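You operate a simulated robot arm through the tools that you are given. There is no shell and no other tool.

You run a simulated robot arm. Do the job below in one go: nothing can be reset, and whatever is moved stays where it is left.

TASK
Mix the vial with the blue band in the yellow rack at high speed until its tablet is gone.
Fine: stand it back in its well, turn the mixer off and rest the blue bung from the black block on it; leave the other vials. Set down upright: what you pick out.

The check looks at the end state, three seconds after you hand in, the way a careful person would. Anything else that was tipped, shoved, dropped, spilled or broken makes it a failure.

THE ROBOT
A 7-joint arm with a fingered hand, fixed in place. Base frame: the origin is on the floor under the middle of its stand, x ahead of it, y to its left, z up; the work surface is at about z = 80. Readings come in cm, rad, newtons and seconds.
With the tool pointing down near the work surface it reaches from about 18 to 64 cm from the base axis. Its first joint turns from -2.007 to 2.007 rad. Payload 3.1 kg.
The tool frame sits at the grasp point between the pads (the TCP): z along the fingers, y along the line on which they close. The tips reach 2.2 cm beyond it. The gripper opens to 11.2 cm; its body begins 6 cm behind the TCP. The gripper is a hand of 3 fingers: y runs from the thumb to the fingers, the wrist lies at [0, 0, -21.8] in the tool frame, and closing takes about 1.5 s.
Orientation is that of the tool frame in the base frame, as a unit quaternion [w, x, y, z]. With the fingers straight down and closing along the base's y, the tool's x points along the base's -x, its y along +y and its z along -z.

THE INTERFACE
- The arm moves only by the tool step_arm. Its arguments are lists of equal length, an entry for each row: "dp": the shift along the base's x, y, z in units of 20 mm (1.0 is 20 mm), a list of three; "delta_rot": the turn, a rotation vector about the base's x, y, z in units of 6 degrees (1.0 is 6 degrees), a list of three. In form: {"dp": [[x, y, z], ...], "delta_rot": [[rx, ry, rz], ...]}. A call has 1 to 20 rows; each row shifts and turns the commanded pose from where the row before left it. "jaw" is the opening, from 0 (shut) to 1 (fully open), set as the call begins (left out, the last holds). A call with a number of a shift or a turn outside -1 to 1 is refused whole. Rows are played at 5 a second. More than 5 cm and 0.15 rad between two rows, or a gripper value outside its range, and nothing of the call is played. Where a pose cannot be reached the arm comes as near as it can. A force on the tool above 40 N (or 10 N above the force at the start of the call, whichever is more), or a blocked arm, ends the call early, and 0.2 s more pass. Each finger travels about 10.8 cm/s and halts on what it meets, pressing with about 26 N; the grip force reading is that of the motor and also rises with nothing between the fingers. The clock runs only during rows and for 0.2 s after the last one: add rows that do not move to give the fingers time. It gives the time, the measured TCP pose, the force on the tool (base axes), the opening and the grip force at its end, in the units of the frame above (readings bear some noise), with the torque about the TCP (base axes, N m) and any sound that the robot's microphone picked up, and new pictures: "views" is both (left out), scene, wrist or none.
- Cameras (640 x 400 px; columns grow to the right, rows downward): "scene" is fixed at [40, 50.24, 141.26]; the picture's right is [-0.99, -0.11, 0.00], its down [-0.05, 0.47, -0.88] and it looks along [0.10, -0.88, -0.47] (base axes); focal length 349 px, centre (320, 200). "wrist" rides on the gripper at [6.6, 0.3, -8] in the tool frame; the picture's right is [-0.05, 1.00, 0.00], its down [-0.77, -0.04, -0.64] and it looks along [-0.64, -0.03, 0.77] (tool axes); focal length 275 px, centre (320, 200). There is no depth. A picture from a camera that has moved, and an enlarged one, comes with that camera's place and axes in the base frame and with its lens.
- slide_trunk(by): slides the trunk up (or, below 0, down) by that many cm; the arm rides with it, the base frame stays. It gives what a move gives, with no picture.
- set_grasp(shape): the hand has 3 fingers and takes this shape, open, in about a second: jaw (thumb against the fingers, like two jaws); tri (thumb and two fingers); tip (a fingertip pinch); poke (one finger out to press); point (the index stretched); flat (the hand flat); cup (the hand cupped); fist (a fist). The gripper value then closes the fingers along that shape, each until it touches; the sizes above hold for jaw. It gives what a move gives, with no picture.
- zoom(camera, box): a new picture of the part [left, top, right, bottom] of that camera's present view, enlarged. It takes no simulated time.
- hand_in(): hands the job in; it is judged then, once.

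Places have to be worked out from the pictures, the camera data and where the tool is seen. Open the gripper and draw the arm clear of the work before you hand the job in, unless the task says otherwise.

The tools are called as name(argument=value, ...) on one line, values as JSON. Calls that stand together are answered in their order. step_arm: Moves the arm, as the interface text tells. Its arguments: {"type":"object","properties":{"dp":{"type":"array"},"delta_rot":{"type":"array"},"jaw":{"type":"number"},"views":{"type":"string","enum":["both","scene","wrist","none"]}},"required":["dp","delta_rot"]} The other tools are called the same way: slide_trunk (by) moves the trunk up or down; set_grasp (shape) gives the hand a shape; zoom (camera, box) takes an enlarged picture of a part of a camera's view; hand_in () hands the job in.

At the start:

```text
clock: 0.0
tcp_pos: [36.35, -35.02, 123.77]
tool_rot: [0.0, 0.0, 1.0, 0.0]
force: [-0.4, 1.5, -0.1]
moment: [-0.03, 0.04, -0.03]
grip_width: 11.17
gripper_force: 0.1
shape: jaw
trunk travel left (down, up): [-77.5, 21.5]
```

scene: 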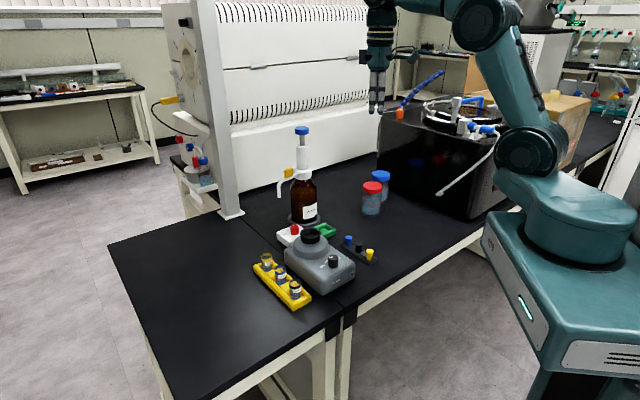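
wrist: 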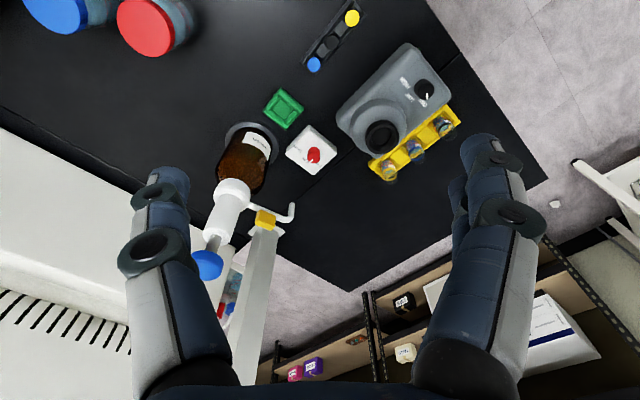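

I start by looking closer at the rack, the mixer and the bungs in both cameras.

zoom(camera="scene", box=[240, 210, 400, 320])

zoom(camera="wrist", box=[260, 0, 500, 200])

```text
3.64 times, centred on (320, 265) of scene
camera zoom: at [40.0, 50.24, 141.26], right [-0.99, -0.11, 0.0], down [-0.05, 0.47, -0.88], along [0.1, -0.88, -0.47], focal length 1270 px, centre (320, -36)
```

zoom: 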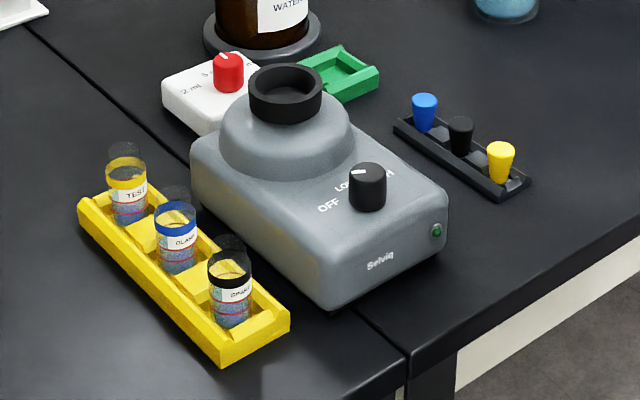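

```text
2.00 times, centred on (380, 100) of wrist
camera zoom: at [29.81, -34.78, 131.83], right [0.05, 1.0, 0.0], down [0.77, -0.04, 0.64], along [0.64, -0.03, -0.77], focal length 551 px, centre (200, 400)
```

zoom: 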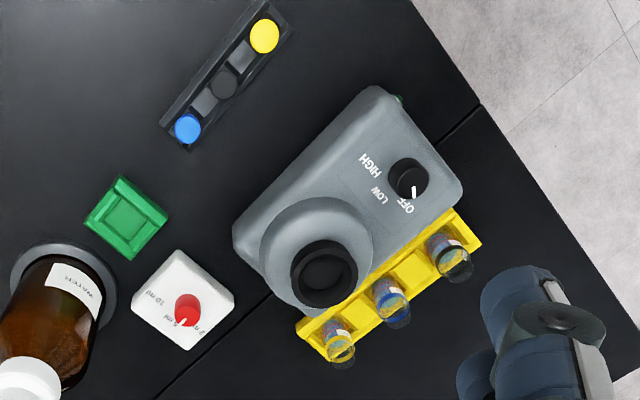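

The zooms put the cup at about (51, -25, 90.5), the knob at (44.5, -20, 87.8), the blue-band vial at about (57.7, -17.2) and the blue bung at about (41.2, -36.3, 82.5). I move over the mixer and rack for a closer look with the wrist camera.

step_arm(dp=[[0.2, 0.9, -0.6], [0.2, 0.9, -0.6], [0.2, 0.9, -0.6], [0.2, 0.9, -0.8], [0.2, 0.9, -0.9], [0.2, 0.9, -0.9], [0.2, 0.9, -1], [0.2, 0.9, -1], [0.2, 0.9, -1], [0.2, 0.6, -1], [0, 0, 0]], delta_rot=[[0, 0, 0], [0, 0, 0], [0, 0, 0], [0, 0, 0], [0, 0, 0], [0, 0, 0], [0, 0, 0], [0, 0, 0], [0, 0, 0], [0, 0, 0], [0, 0, 0]])

```text
clock: 2.4
tcp_pos: [40.37, -17.64, 106.89]
tool_rot: [0.001, 0.0, 1.0, 0.0]
force: [-0.5, -0.3, 0.0]
moment: [-0.03, -0.02, -0.03]
grip_width: 11.17
gripper_force: 0.0
shape: jaw
trunk travel left (down, up): [-77.5, 21.5]
camera wrist: at [33.72, -17.33, 115.01], right [0.05, 1.0, 0.0], down [0.77, -0.04, 0.64], along [0.64, -0.03, -0.77], focal length 275 px, centre (320, 200)
```

scene: 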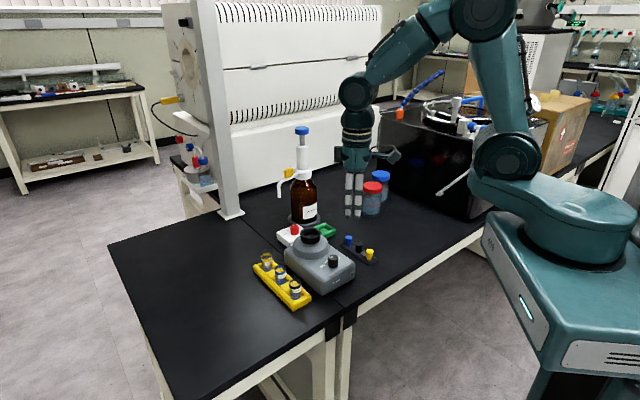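
wrist: 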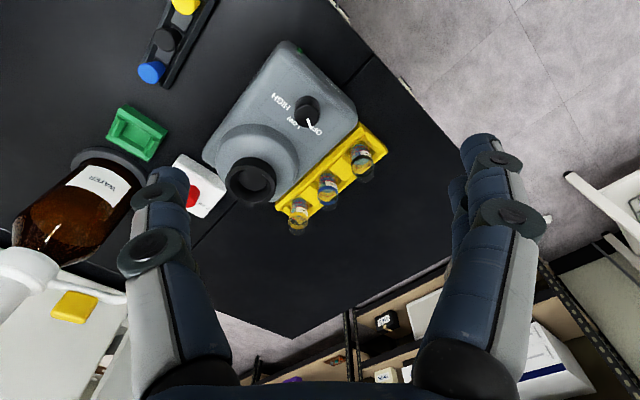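

The picture shows the mixer, rack and bungs clearly from above; I enlarge the knob/rack region.

zoom(camera="wrist", box=[220, 70, 400, 240])

zoom(camera="wrist", box=[270, 130, 390, 240])

```text
2.35 times, centred on (310, 155) of wrist
camera zoom: at [33.72, -17.33, 115.01], right [0.05, 1.0, 0.0], down [0.77, -0.04, 0.64], along [0.64, -0.03, -0.77], focal length 648 px, centre (344, 306)
```

zoom: 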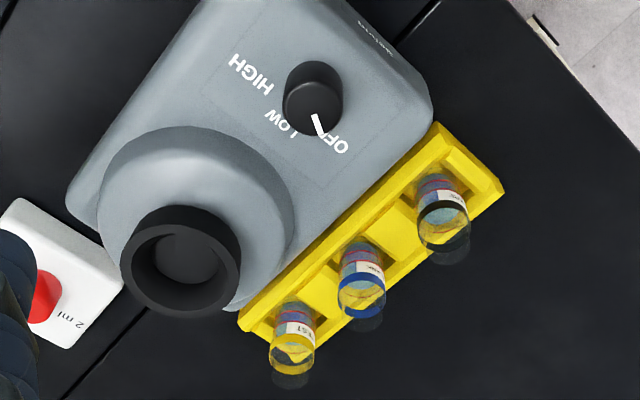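

```text
3.64 times, centred on (330, 185) of wrist
camera zoom: at [33.72, -17.33, 115.01], right [0.05, 1.0, 0.0], down [0.77, -0.04, 0.64], along [0.64, -0.03, -0.77], focal length 1001 px, centre (284, 254)
```

zoom: 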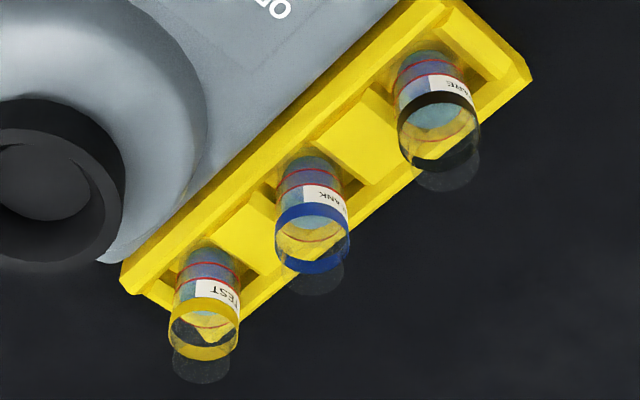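

I take tighter zooms of the scene camera on the vials, the knob panel and the bungs to get heights and label angles.

zoom(camera="scene", box=[255, 245, 319, 310])

zoom(camera="scene", box=[290, 220, 385, 285])

zoom(camera="wrist", box=[265, 70, 345, 150])

zoom(camera="wrist", box=[110, 0, 230, 90])

```text
6.15 times, centred on (287, 278) of scene
camera zoom: at [40.0, 50.24, 141.26], right [-0.99, -0.11, 0.0], down [-0.05, 0.47, -0.88], along [0.1, -0.88, -0.47], focal length 2150 px, centre (523, -277)
```

zoom: 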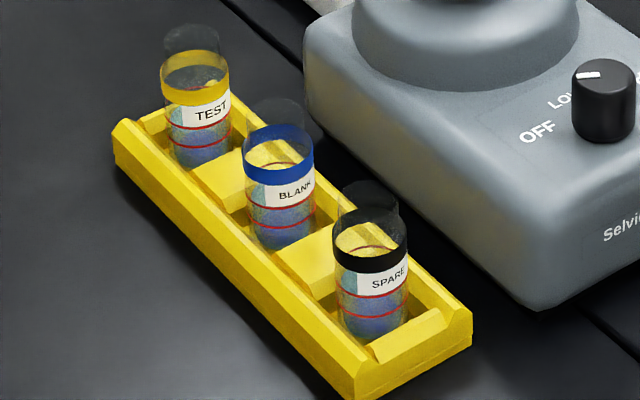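

```text
6.15 times, centred on (338, 252) of scene
camera zoom: at [40.0, 50.24, 141.26], right [-0.99, -0.11, 0.0], down [-0.05, 0.47, -0.88], along [0.1, -0.88, -0.47], focal length 2150 px, centre (212, -123)
```

zoom: 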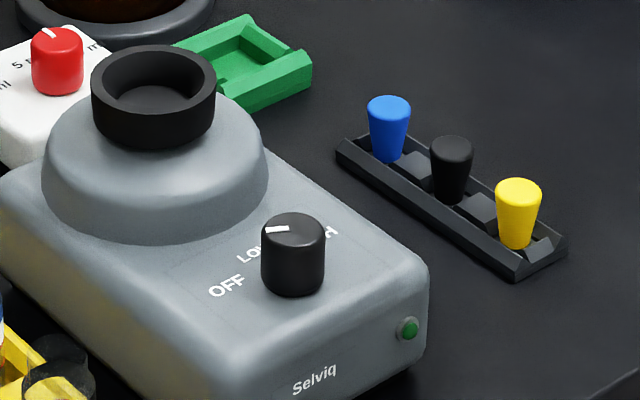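

```text
5.00 times, centred on (305, 110) of wrist
camera zoom: at [33.72, -17.33, 115.01], right [0.05, 1.0, 0.0], down [0.77, -0.04, 0.64], along [0.64, -0.03, -0.77], focal length 1376 px, centre (395, 650)
```

zoom: 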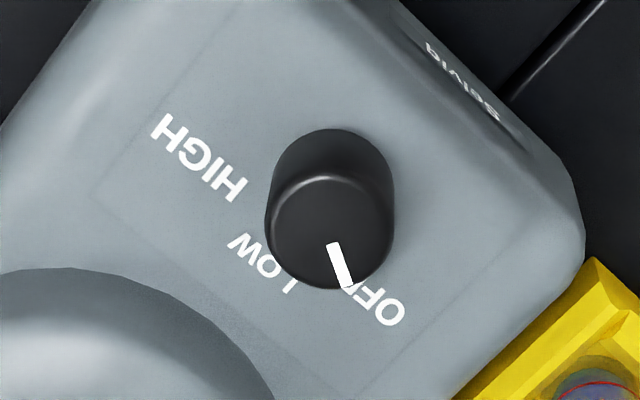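

```text
4.44 times, centred on (170, 45) of wrist
camera zoom: at [33.72, -17.33, 115.01], right [0.05, 1.0, 0.0], down [0.77, -0.04, 0.64], along [0.64, -0.03, -0.77], focal length 1224 px, centre (987, 889)
```

zoom: 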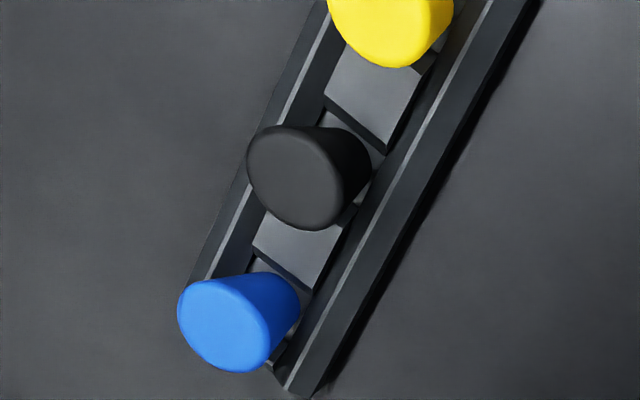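

The knob reads OFF (pointer at about +20° in base), with LOW near -40° and HIGH near -100°, so about a -120° turn is needed. I go above the knob with the tool yawed +36° and the fingers half closed, and look again.

step_arm(dp=[[0.36, -0.12, -0.9], [0.36, -0.12, -0.9], [0.36, -0.12, -0.9], [0.36, -0.12, -0.9], [0.36, -0.12, -0.9], [0.36, -0.12, -0.9], [0, 0, 0], [0, 0, 0], [0, 0, 0]], delta_rot=[[0, 0, 1], [0, 0, 1], [0, 0, 1], [0, 0, 1], [0, 0, 1], [0, 0, 1], [0, 0, 0], [0, 0, 0], [0, 0, 0]], jaw=0.5)

```text
clock: 4.4
tcp_pos: [44.65, -19.05, 96.25]
tool_rot: [0.0, -0.309, 0.951, 0.0]
force: [0.7, -0.2, 0.1]
moment: [0.0, -0.03, -0.03]
grip_width: 5.66
gripper_force: 0.0
shape: jaw
trunk travel left (down, up): [-77.5, 21.5]
camera wrist: at [39.21, -22.75, 104.27], right [-0.55, 0.84, 0.0], down [0.64, 0.42, 0.64], along [0.53, 0.35, -0.77], focal length 275 px, centre (320, 200)
```

scene: 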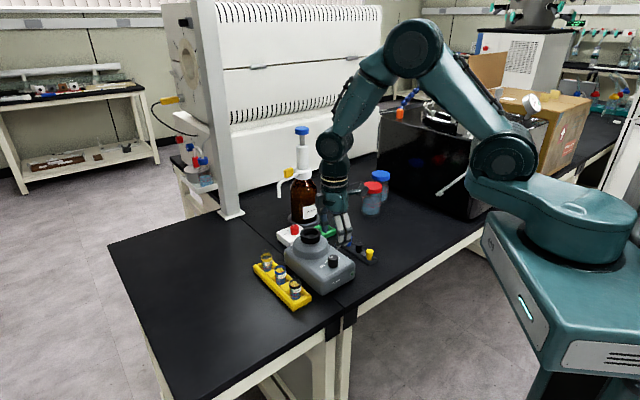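
wrist: 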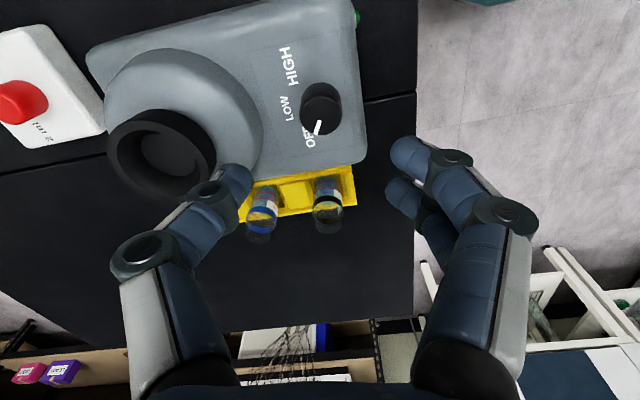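

I zoom on the knob to measure its centre relative to the tool axis.

zoom(camera="wrist", box=[240, 40, 400, 200])

zoom(camera="scene", box=[270, 170, 390, 290])

```text
2.50 times, centred on (320, 120) of wrist
camera zoom: at [39.21, -22.75, 104.27], right [-0.55, 0.84, 0.0], down [0.64, 0.42, 0.64], along [0.53, 0.35, -0.77], focal length 688 px, centre (320, 400)
```

zoom: 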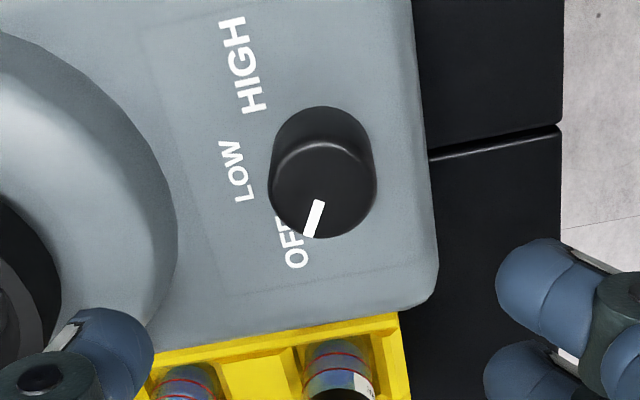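

```text
3.33 times, centred on (330, 230) of scene
camera zoom: at [40.0, 50.24, 141.26], right [-0.99, -0.11, 0.0], down [-0.05, 0.47, -0.88], along [0.1, -0.88, -0.47], focal length 1165 px, centre (287, 100)
```

zoom: 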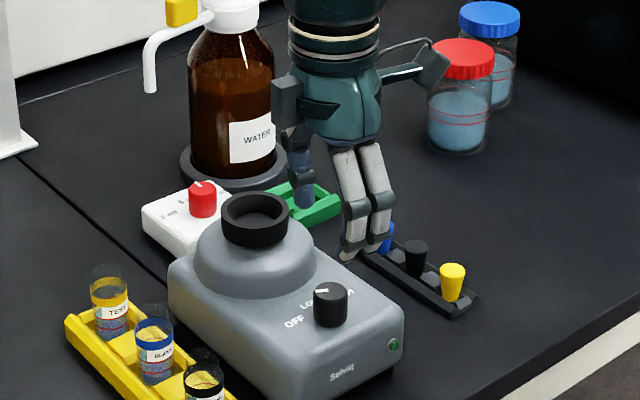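

The knob top sits at (44.75, -19.08, 88.3), diameter about 2.6 cm, nearly on the tool axis. I descend to TCP z of about 88.6 with the fingers half open.

step_arm(dp=[[0.01, -0.01, -0.7], [0.01, 0, -0.7], [0.01, 0, -0.7], [0.01, 0, -0.7], [0.01, 0, -0.6], [0, 0, -0.4], [0, 0, 0]], delta_rot=[[0, 0, 0], [0, 0, 0], [0, 0, 0], [0, 0, 0], [0, 0, 0], [0, 0, 0], [0, 0, 0]])

```text
clock: 6.0
tcp_pos: [44.82, -18.94, 88.64]
tool_rot: [0.0, -0.309, 0.951, 0.001]
force: [-0.5, -0.4, -1.0]
moment: [-0.01, -0.01, -0.06]
grip_width: 5.66
gripper_force: 0.0
shape: jaw
trunk travel left (down, up): [-77.5, 21.5]
camera wrist: at [39.32, -22.78, 96.69], right [-0.55, 0.84, 0.0], down [0.64, 0.42, 0.64], along [0.53, 0.35, -0.77], focal length 275 px, centre (320, 200)
```

scene: 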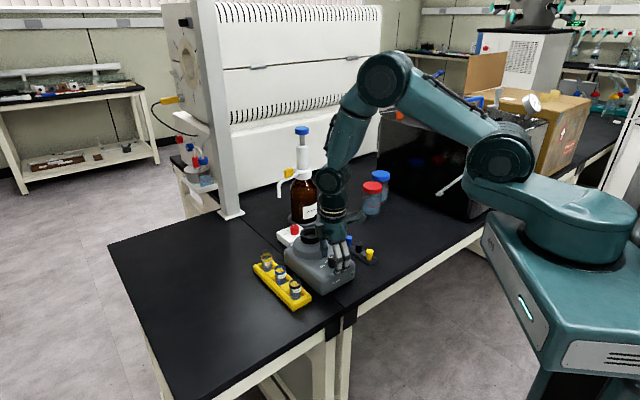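
wrist: 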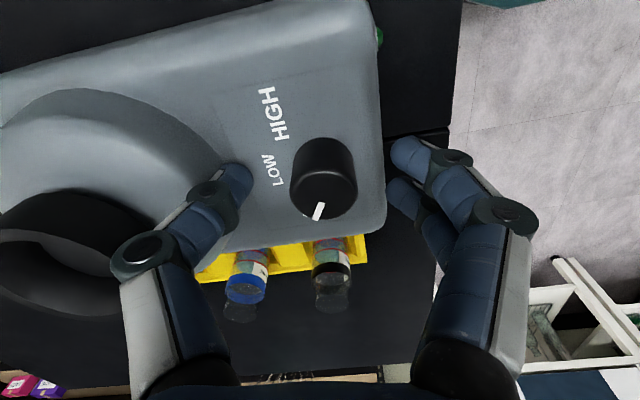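

The knob lies between thumb and fingers, roughly centred. I close on it and check the reading.

step_arm(dp=[[0, 0, 0], [0, 0, 0], [0, 0, 0], [0, 0, 0], [0, 0, 0], [0, 0, 0], [0, 0, 0], [0, 0, 0]], delta_rot=[[0, 0, 0], [0, 0, 0], [0, 0, 0], [0, 0, 0], [0, 0, 0], [0, 0, 0], [0, 0, 0], [0, 0, 0]], jaw=0.0)

```text
clock: 7.8
tcp_pos: [44.94, -19.06, 88.7]
tool_rot: [0.0, -0.31, 0.951, 0.0]
force: [2.6, 1.2, -1.8]
moment: [0.01, -0.01, 0.01]
grip_width: 1.7
gripper_force: 26.2
shape: jaw
trunk travel left (down, up): [-77.5, 21.5]
camera wrist: at [39.37, -22.77, 96.68], right [-0.55, 0.84, 0.0], down [0.65, 0.42, 0.64], along [0.53, 0.35, -0.77], focal length 275 px, centre (320, 200)
```

scene: 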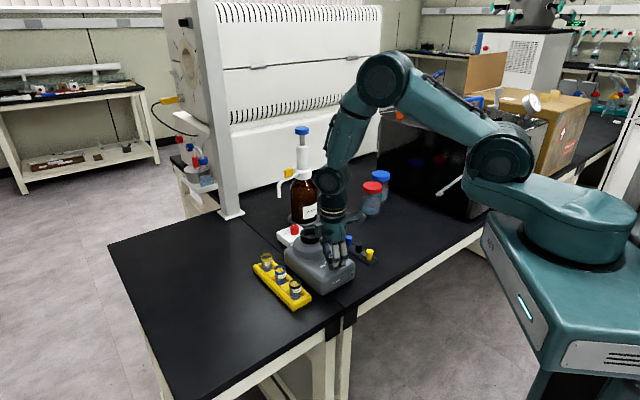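
wrist: 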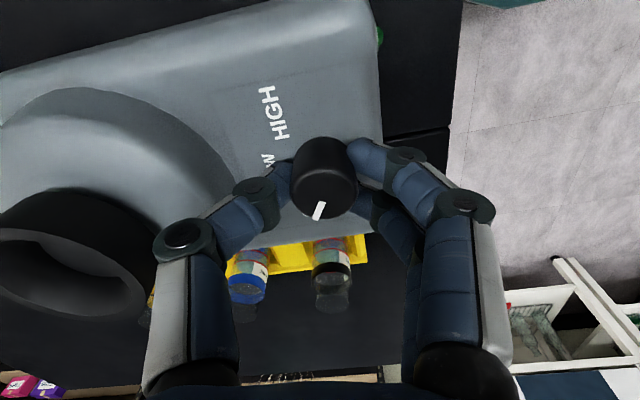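

The fingers hold the knob. I rotate the tool about the vertical by -60° first and check the pointer.

step_arm(dp=[[0, 0, 0], [0, 0, 0], [0, 0, 0], [0, 0, 0], [0, 0, 0], [0, 0, 0], [0, 0, 0], [0, 0, 0], [0, 0, 0], [0, 0, 0], [0, 0, 0]], delta_rot=[[0, 0, -1], [0, 0, -1], [0, 0, -1], [0, 0, -1], [0, 0, -1], [0, 0, -1], [0, 0, -1], [0, 0, -1], [0, 0, -1], [0, 0, -1], [0, 0, 0]])

```text
clock: 10.2
tcp_pos: [44.78, -19.22, 88.6]
tool_rot: [0.0, 0.209, 0.978, 0.001]
force: [-0.5, -9.6, 5.1]
moment: [-0.18, -0.02, 0.0]
grip_width: 1.66
gripper_force: 26.3
shape: jaw
trunk travel left (down, up): [-77.5, 21.5]
camera wrist: at [38.92, -16.29, 96.62], right [0.45, 0.89, 0.0], down [0.69, -0.35, 0.64], along [0.57, -0.29, -0.77], focal length 275 px, centre (320, 200)
```

scene: 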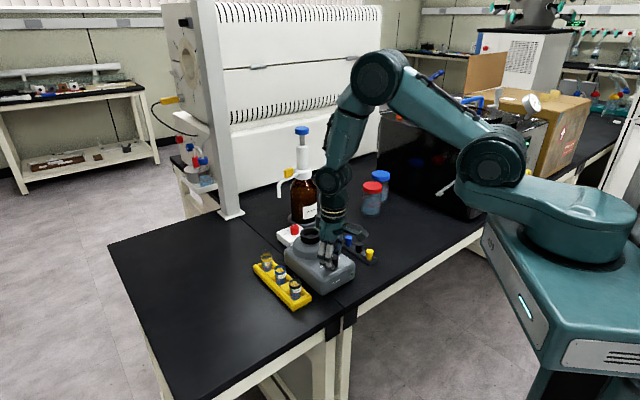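
wrist: 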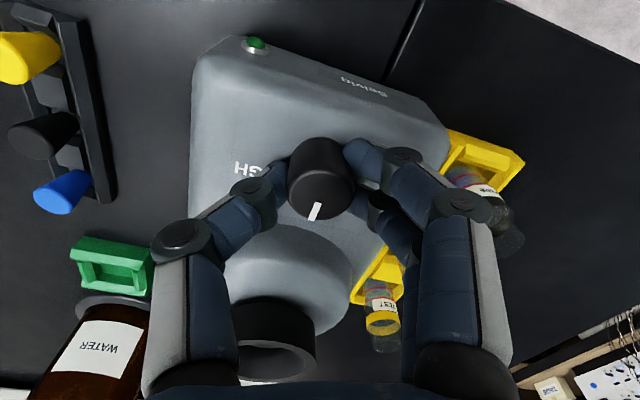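

The knob turned with the fingers and now points toward LOW. I turn the remaining -60° to HIGH.

step_arm(dp=[[0, 0, 0], [0, 0, 0], [0, 0, 0], [0, 0, 0], [0, 0, 0], [0, 0, 0], [0, 0, 0], [0, 0, 0], [0, 0, 0], [0, 0, 0], [0, 0, 0]], delta_rot=[[0, 0, -1], [0, 0, -1], [0, 0, -1], [0, 0, -1], [0, 0, -1], [0, 0, -1], [0, 0, -1], [0, 0, -1], [0, 0, -1], [0, 0, -1], [0, 0, 0]])

```text
clock: 12.6
tcp_pos: [44.71, -19.34, 88.58]
tool_rot: [-0.001, 0.671, 0.742, 0.001]
force: [-7.9, -16.8, 0.2]
moment: [-0.24, 0.19, 0.06]
grip_width: 1.65
gripper_force: 26.1
shape: jaw
trunk travel left (down, up): [-77.5, 21.5]
camera wrist: at [44.3, -12.78, 96.67], right [1.0, 0.06, 0.0], down [0.04, -0.77, 0.63], along [0.04, -0.63, -0.77], focal length 275 px, centre (320, 200)
```

scene: 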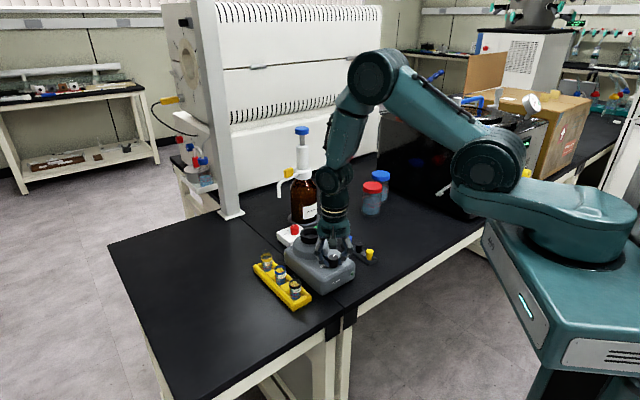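
wrist: 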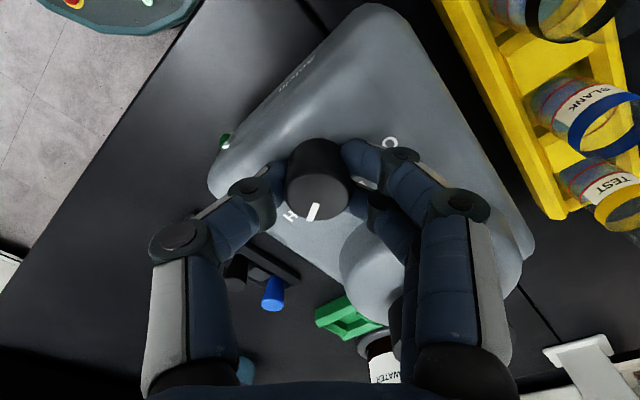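

The tool turned the full -120°. I open the fingers, rise and look at the pointer and listen for the mixer.

step_arm(dp=[[0, 0, 0], [0, 0, 0], [0, 0, 0], [0, 0, 0], [0, 0, 0.3], [0, 0, 0.6], [0, 0, 0.8], [0, 0, 0.8], [0, 0, 0.8], [0, 0, 0]], delta_rot=[[0, 0, 0], [0, 0, 0], [0, 0, 0], [0, 0, 0], [0, 0, 0], [0, 0, 0], [0, 0, 0], [0, 0, 0], [0, 0, 0], [0, 0, 0]], jaw=0.5)

zoom(camera="wrist", box=[220, 20, 420, 200])

```text
clock: 14.8
tcp_pos: [44.88, -19.14, 95.35]
tool_rot: [0.0, 0.669, 0.744, 0.0]
force: [0.1, 0.2, 0.1]
moment: [-0.01, 0.01, 0.02]
grip_width: 5.54
gripper_force: 0.0
shape: jaw
trunk travel left (down, up): [-77.5, 21.5]
camera wrist: at [44.51, -12.57, 103.27], right [1.0, 0.06, 0.0], down [0.05, -0.77, 0.64], along [0.04, -0.63, -0.77], focal length 275 px, centre (320, 200)
```

scene: 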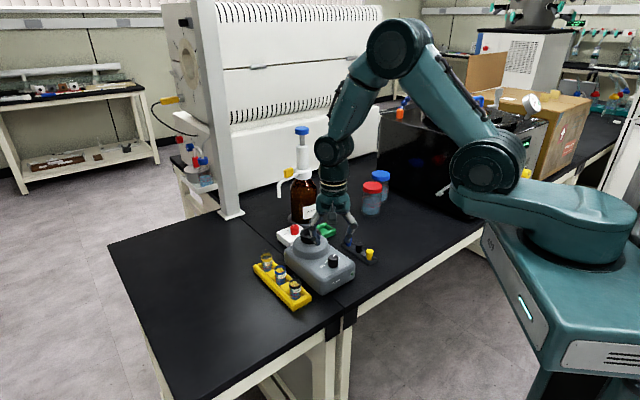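
wrist: 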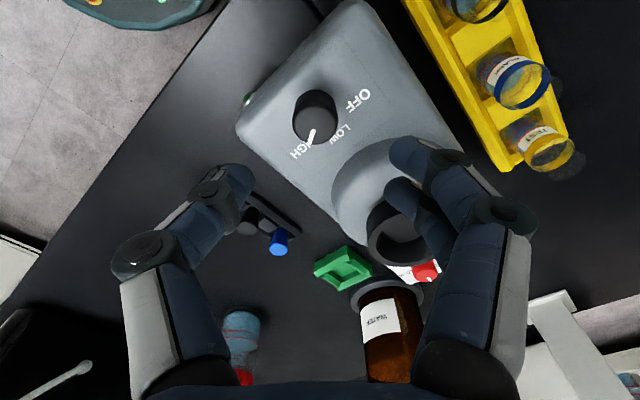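

```text
2.22 times, centred on (320, 110) of wrist
camera zoom: at [44.51, -12.57, 103.27], right [1.0, 0.06, 0.0], down [0.05, -0.77, 0.64], along [0.04, -0.63, -0.77], focal length 612 px, centre (320, 400)
```

zoom: 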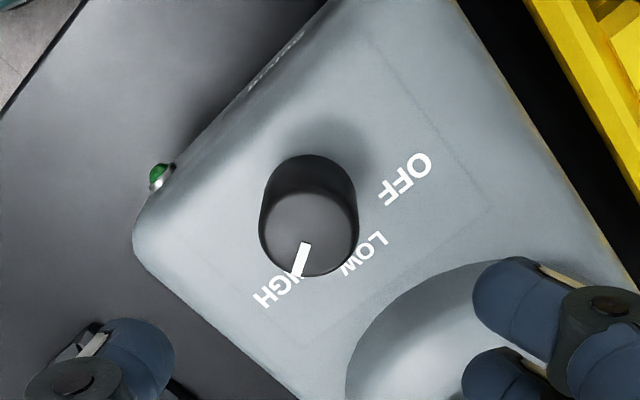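

The pointer is on HIGH. Now I measure the blue-band vial; I zoom on the rack from here.

zoom(camera="wrist", box=[430, 0, 630, 190])

zoom(camera="scene", box=[250, 215, 370, 315])

```text
2.11 times, centred on (530, 95) of wrist
camera zoom: at [44.51, -12.57, 103.27], right [1.0, 0.06, 0.0], down [0.05, -0.77, 0.64], along [0.04, -0.63, -0.77], focal length 580 px, centre (-122, 421)
```

zoom: 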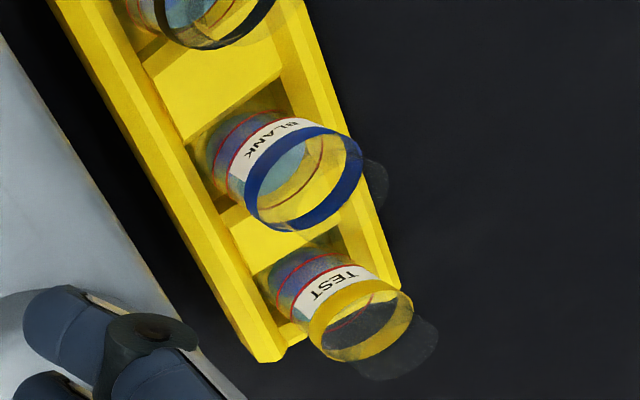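

```text
4.00 times, centred on (310, 265) of scene
camera zoom: at [40.0, 50.24, 141.26], right [-0.99, -0.11, 0.0], down [-0.05, 0.47, -0.88], along [0.1, -0.88, -0.47], focal length 1398 px, centre (360, -60)
```

zoom: 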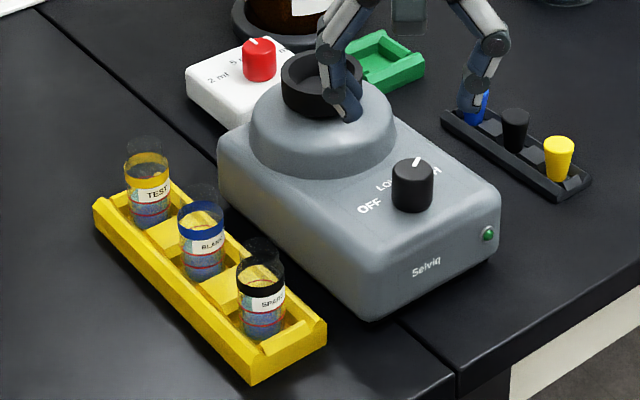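

The vial axis comes out at about (57.8, -17.2) with its mouth near z = 86.4, and the rack normal is at about 46°. I rise, turn +40° so the fingers close across the rack, and go above the vial.

step_arm(dp=[[0, 0, 0.9], [0, 0, 0.9], [0.8, 0.12, 0], [0.8, 0.12, 0], [0.8, 0.12, 0], [0.8, 0.12, 0], [0.8, 0.12, 0], [0.8, 0.12, 0], [0.8, 0.12, 0], [0.8, 0.12, 0], [0, 0, 0], [0, 0, 0]], delta_rot=[[0, 0, 0], [0, 0, 0], [0, 0, 0.83], [0, 0, 0.83], [0, 0, 0.83], [0, 0, 0.83], [0, 0, 0.83], [0, 0, 0.83], [0, 0, 0.83], [0, 0, 0.83], [0, 0, 0], [0, 0, 0]], jaw=0.42)

zoom(camera="wrist", box=[220, 20, 420, 200])

```text
clock: 17.4
tcp_pos: [57.61, -17.16, 98.81]
tool_rot: [-0.001, 0.376, 0.927, 0.0]
force: [-0.9, -0.8, 0.5]
moment: [-0.02, 0.02, 0.0]
grip_width: 4.75
gripper_force: 0.1
shape: jaw
trunk travel left (down, up): [-77.5, 21.5]
camera wrist: at [53.17, -12.41, 106.87], right [0.73, 0.68, 0.0], down [0.53, -0.56, 0.64], along [0.43, -0.46, -0.77], focal length 275 px, centre (320, 200)
```

scene: 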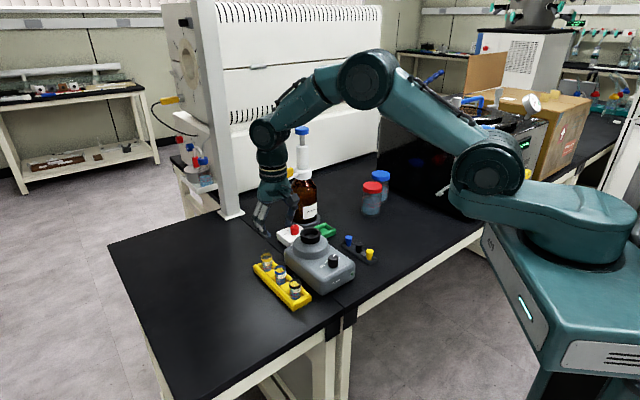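
wrist: 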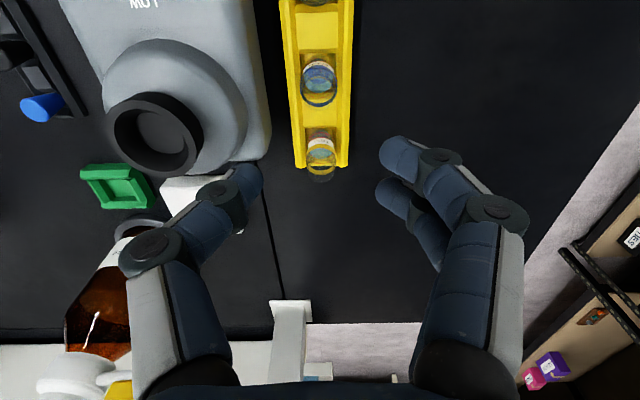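

```text
2.22 times, centred on (320, 110) of wrist
camera zoom: at [53.17, -12.41, 106.87], right [0.73, 0.68, 0.0], down [0.53, -0.56, 0.64], along [0.43, -0.46, -0.77], focal length 612 px, centre (320, 400)
```

zoom: 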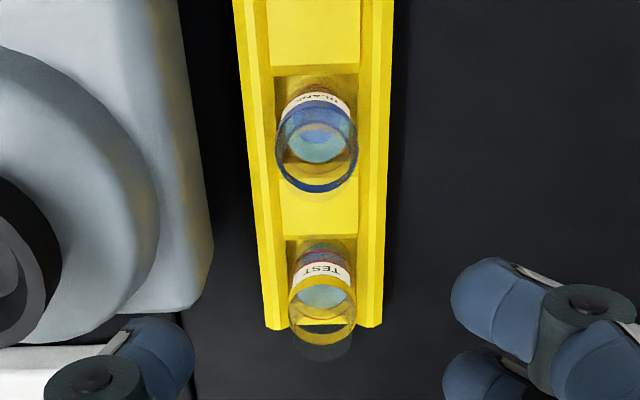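

The vial is centred under the tool (mouth at about z 86.3) and the mixer edge is about 4.1 cm from its axis, so I narrow the opening slightly and descend most of the way.

step_arm(dp=[[0, 0, -0.8], [0, -0.01, -0.8], [0, -0.01, -0.8], [0, 0, -0.8], [0, 0, -0.7], [0, 0, -0.6], [0, 0, -0.5], [0, 0, -0.4], [0, 0, 0]], delta_rot=[[0, 0, 0], [0, 0, 0], [0, 0, 0], [0, 0, 0], [0, 0, 0], [0, 0, 0], [0, 0, 0], [0, 0, 0], [0, 0, 0]], jaw=0.39)

zoom(camera="scene", box=[230, 190, 350, 310])

```text
clock: 19.4
tcp_pos: [57.62, -17.14, 88.04]
tool_rot: [0.0, 0.376, 0.927, 0.0]
force: [0.3, -0.3, 0.4]
moment: [0.01, 0.0, -0.01]
grip_width: 4.46
gripper_force: 0.0
shape: jaw
trunk travel left (down, up): [-77.5, 21.5]
camera wrist: at [53.13, -12.44, 96.06], right [0.73, 0.68, 0.0], down [0.53, -0.56, 0.64], along [0.43, -0.46, -0.77], focal length 275 px, centre (320, 200)
```

scene: 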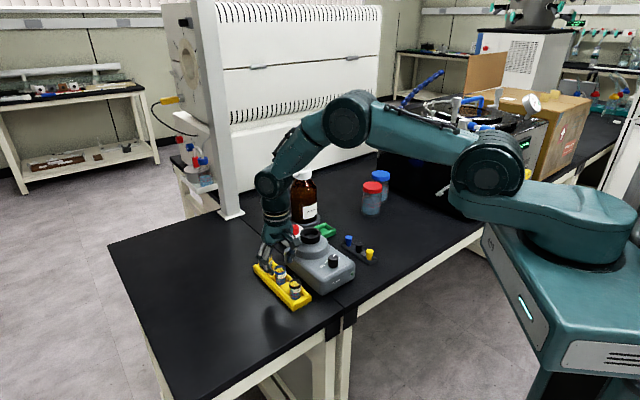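
wrist: 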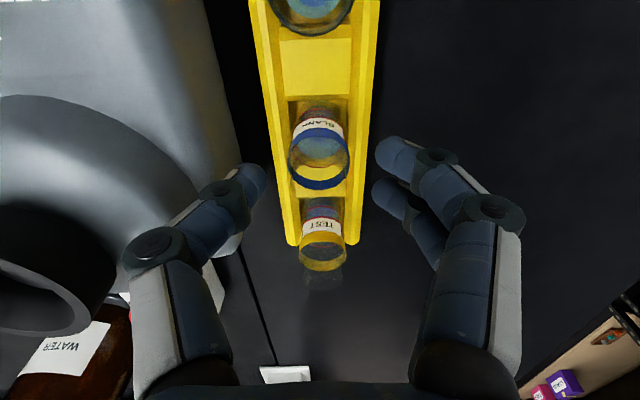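

```text
3.33 times, centred on (290, 250) of scene
camera zoom: at [40.0, 50.24, 141.26], right [-0.99, -0.11, 0.0], down [-0.05, 0.47, -0.88], along [0.1, -0.88, -0.47], focal length 1165 px, centre (420, 33)
```

zoom: 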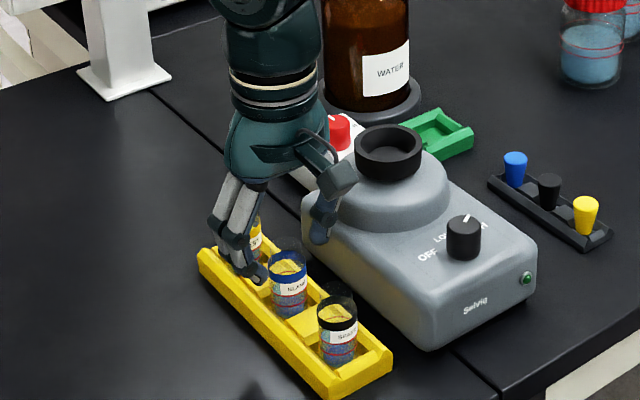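

The vial mouth is centred between thumb and fingers and the thumb has about 0.5 cm to the mixer edge. I go down 1.6 cm more slowly.

step_arm(dp=[[0, 0, -0.2], [0, 0, -0.2], [0, 0, -0.2], [0, 0, -0.2], [0, 0, 0]], delta_rot=[[0, 0, 0], [0, 0, 0], [0, 0, 0], [0, 0, 0], [0, 0, 0]])

zoom(camera="scene", box=[250, 220, 330, 310])

zoom(camera="wrist", box=[200, 80, 440, 240])

```text
clock: 20.6
tcp_pos: [57.7, -17.2, 86.32]
tool_rot: [0.0, 0.376, 0.926, 0.0]
force: [-0.3, -0.4, 0.0]
moment: [0.02, 0.04, 0.01]
grip_width: 4.42
gripper_force: 0.0
shape: jaw
trunk travel left (down, up): [-77.5, 21.5]
camera wrist: at [53.14, -12.43, 94.42], right [0.73, 0.68, 0.0], down [0.53, -0.56, 0.64], along [0.43, -0.46, -0.77], focal length 275 px, centre (320, 200)
```

scene: 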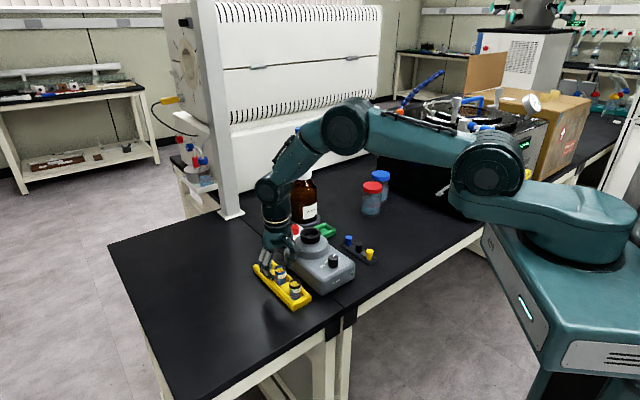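
wrist: 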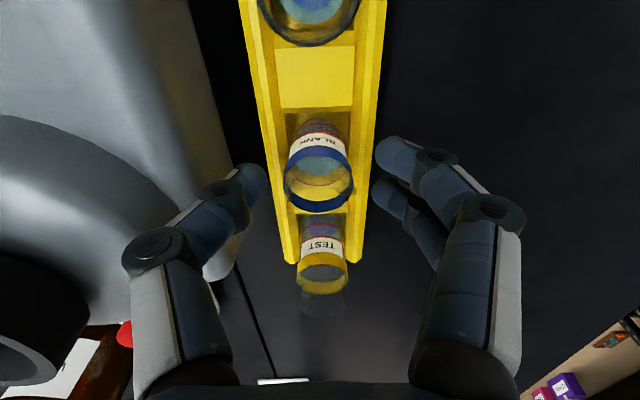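

```text
4.44 times, centred on (290, 265) of scene
camera zoom: at [40.0, 50.24, 141.26], right [-0.99, -0.11, 0.0], down [-0.05, 0.47, -0.88], along [0.1, -0.88, -0.47], focal length 1553 px, centre (453, -89)
```

zoom: 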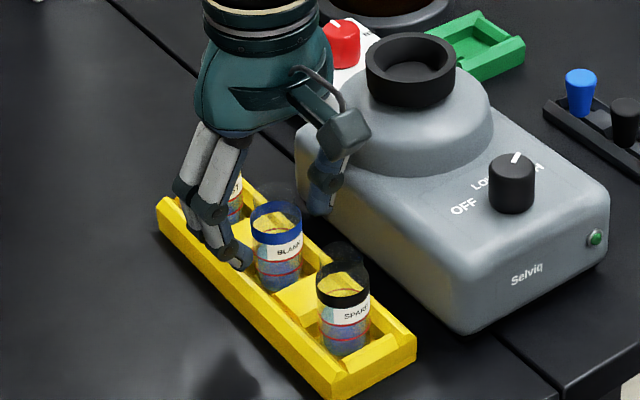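

```text
2.50 times, centred on (320, 160) of wrist
camera zoom: at [53.14, -12.43, 94.42], right [0.73, 0.68, 0.0], down [0.53, -0.56, 0.64], along [0.43, -0.46, -0.77], focal length 688 px, centre (320, 300)
```

zoom: 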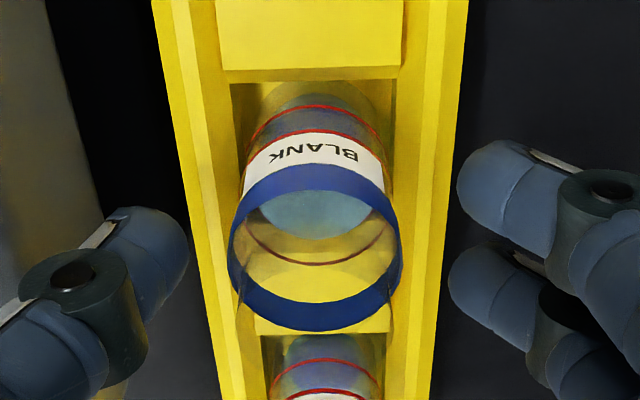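

The vial is centred between the digits with clear space to its neighbours and the mixer. I close on it.

step_arm(dp=[[0, 0, 0], [0, 0, 0], [0, 0, 0], [0, 0, 0], [0, 0, 0], [0, 0, 0], [0, 0, 0], [0, 0, 0]], delta_rot=[[0, 0, 0], [0, 0, 0], [0, 0, 0], [0, 0, 0], [0, 0, 0], [0, 0, 0], [0, 0, 0], [0, 0, 0]], jaw=0.0)

zoom(camera="wrist", box=[200, 80, 440, 240])

zoom(camera="scene", box=[250, 220, 330, 310])

```text
clock: 22.4
tcp_pos: [57.57, -17.31, 86.46]
tool_rot: [0.0, 0.376, 0.927, 0.0]
force: [0.1, 0.6, 1.2]
moment: [-0.01, -0.01, 0.0]
grip_width: 1.92
gripper_force: 26.3
shape: jaw
trunk travel left (down, up): [-77.5, 21.5]
camera wrist: at [53.14, -12.43, 94.42], right [0.73, 0.68, 0.0], down [0.53, -0.56, 0.64], along [0.43, -0.46, -0.77], focal length 275 px, centre (320, 200)
```

scene: 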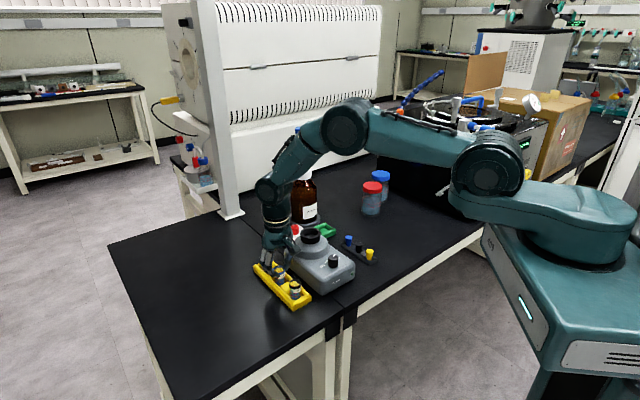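
wrist: 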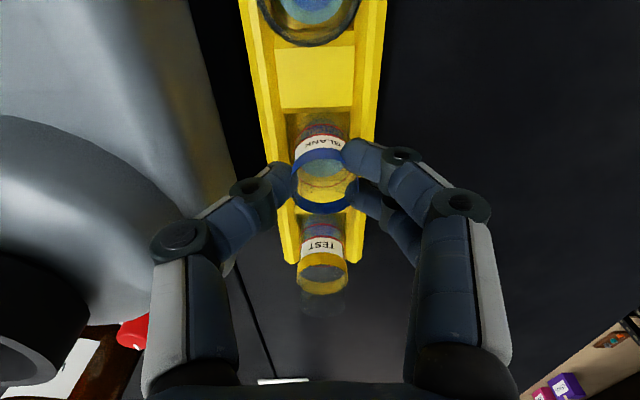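

```text
2.50 times, centred on (320, 160) of wrist
camera zoom: at [53.14, -12.43, 94.42], right [0.73, 0.68, 0.0], down [0.53, -0.56, 0.64], along [0.43, -0.46, -0.77], focal length 688 px, centre (320, 300)
```

zoom: 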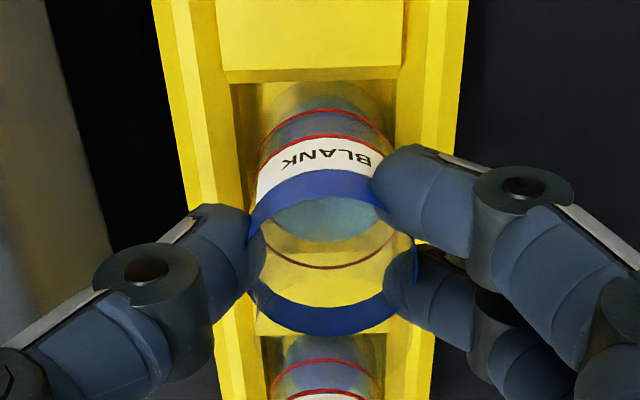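

```text
4.44 times, centred on (290, 265) of scene
camera zoom: at [40.0, 50.24, 141.26], right [-0.99, -0.11, 0.0], down [-0.05, 0.47, -0.88], along [0.1, -0.88, -0.47], focal length 1553 px, centre (453, -89)
```

zoom: 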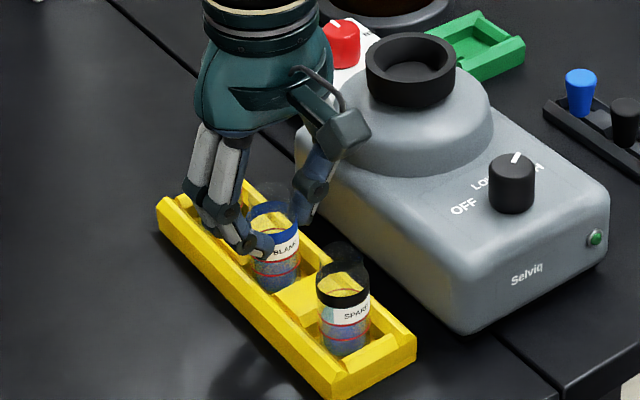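

Grip reads 26 N with the vial between thumb and two fingers. I lift it straight up about 12.6 cm gently.

step_arm(dp=[[0, 0, 0.2], [0, 0, 0.3], [0, 0, 0.4], [0, 0, 0.5], [0, 0, 0.6], [0, 0, 0.7], [0, 0, 0.7], [0, 0, 0.7], [0, 0, 0.7], [0, 0, 0.6], [0, 0, 0.5], [0, 0, 0.4], [0, 0, 0]], delta_rot=[[0, 0, 0], [0, 0, 0], [0, 0, 0], [0, 0, 0], [0, 0, 0], [0, 0, 0], [0, 0, 0], [0, 0, 0], [0, 0, 0], [0, 0, 0], [0, 0, 0], [0, 0, 0], [0, 0, 0]])

zoom(camera="wrist", box=[200, 80, 440, 240])

zoom(camera="scene", box=[240, 180, 340, 310])

```text
clock: 25.2
tcp_pos: [57.63, -17.25, 99.03]
tool_rot: [0.0, 0.376, 0.927, 0.0]
force: [0.7, -0.3, -0.8]
moment: [0.02, -0.02, -0.01]
grip_width: 1.91
gripper_force: 26.2
shape: jaw
trunk travel left (down, up): [-77.5, 21.5]
camera wrist: at [53.17, -12.46, 107.05], right [0.73, 0.68, 0.0], down [0.53, -0.56, 0.64], along [0.43, -0.46, -0.77], focal length 275 px, centre (320, 200)
```

scene: 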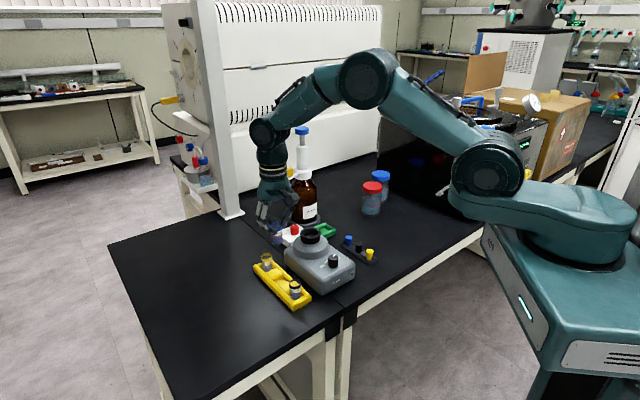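
wrist: 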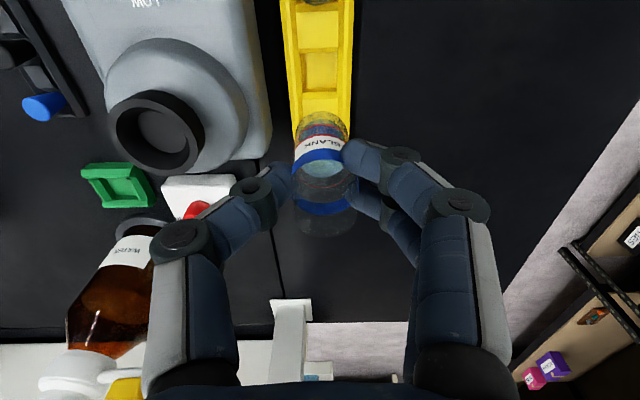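

```text
2.50 times, centred on (320, 160) of wrist
camera zoom: at [53.17, -12.46, 107.05], right [0.73, 0.68, 0.0], down [0.53, -0.56, 0.64], along [0.43, -0.46, -0.77], focal length 688 px, centre (320, 300)
```

zoom: 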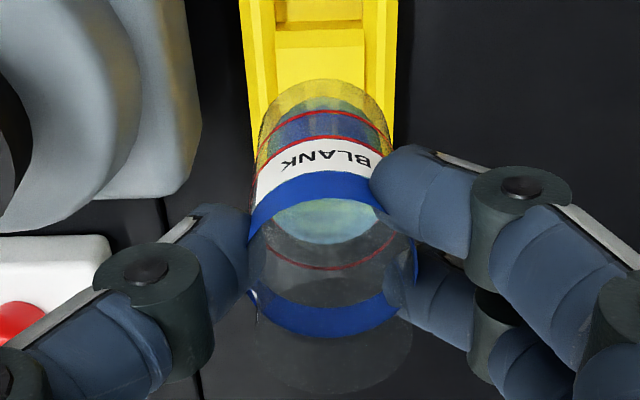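

```text
3.08 times, centred on (290, 245) of scene
camera zoom: at [40.0, 50.24, 141.26], right [-0.99, -0.11, 0.0], down [-0.05, 0.47, -0.88], along [0.1, -0.88, -0.47], focal length 1075 px, centre (412, 62)
```

zoom: 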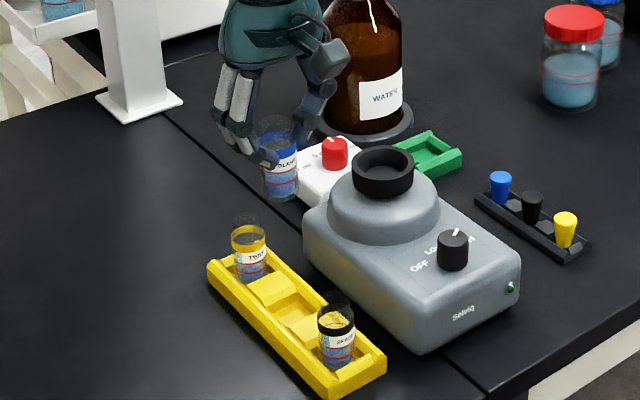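

The vial is lifted cleanly and the other two remain in place. I zoom tighter to look for the tablet in it.

zoom(camera="wrist", box=[280, 105, 370, 195])

zoom(camera="scene", box=[260, 205, 310, 250])

zoom(camera="wrist", box=[90, 60, 250, 200])

```text
4.44 times, centred on (325, 150) of wrist
camera zoom: at [53.17, -12.46, 107.05], right [0.73, 0.68, 0.0], down [0.53, -0.56, 0.64], along [0.43, -0.46, -0.77], focal length 1224 px, centre (298, 422)
```

zoom: 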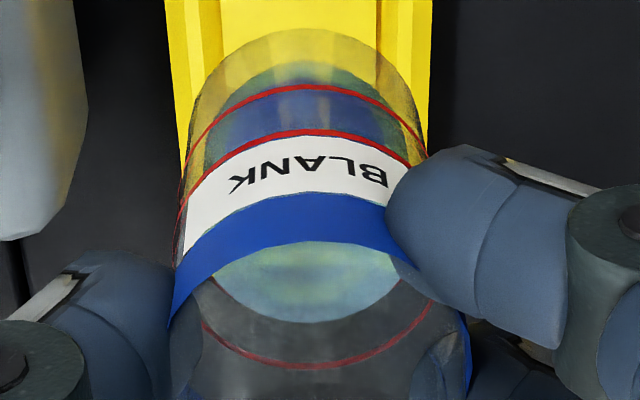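

```text
8.89 times, centred on (285, 228) of scene
camera zoom: at [40.0, 50.24, 141.26], right [-0.99, -0.11, 0.0], down [-0.05, 0.47, -0.88], along [0.1, -0.88, -0.47], focal length 3106 px, centre (631, -44)
```

zoom: 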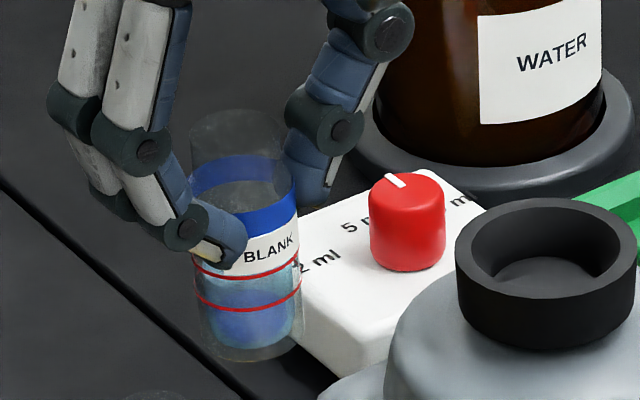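

```text
2.86 times, centred on (170, 130) of wrist
camera zoom: at [53.17, -12.46, 107.05], right [0.73, 0.68, 0.0], down [0.53, -0.56, 0.64], along [0.43, -0.46, -0.77], focal length 786 px, centre (749, 400)
```

zoom: 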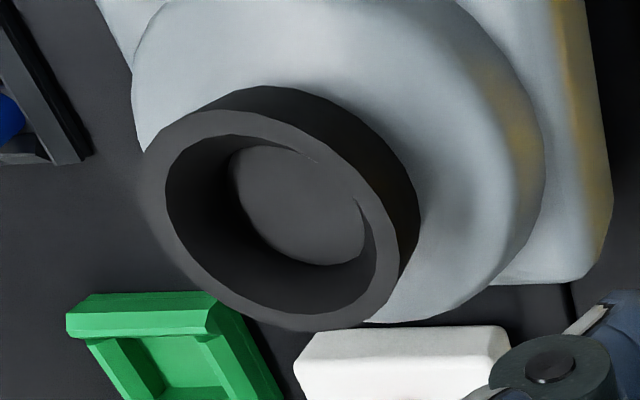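

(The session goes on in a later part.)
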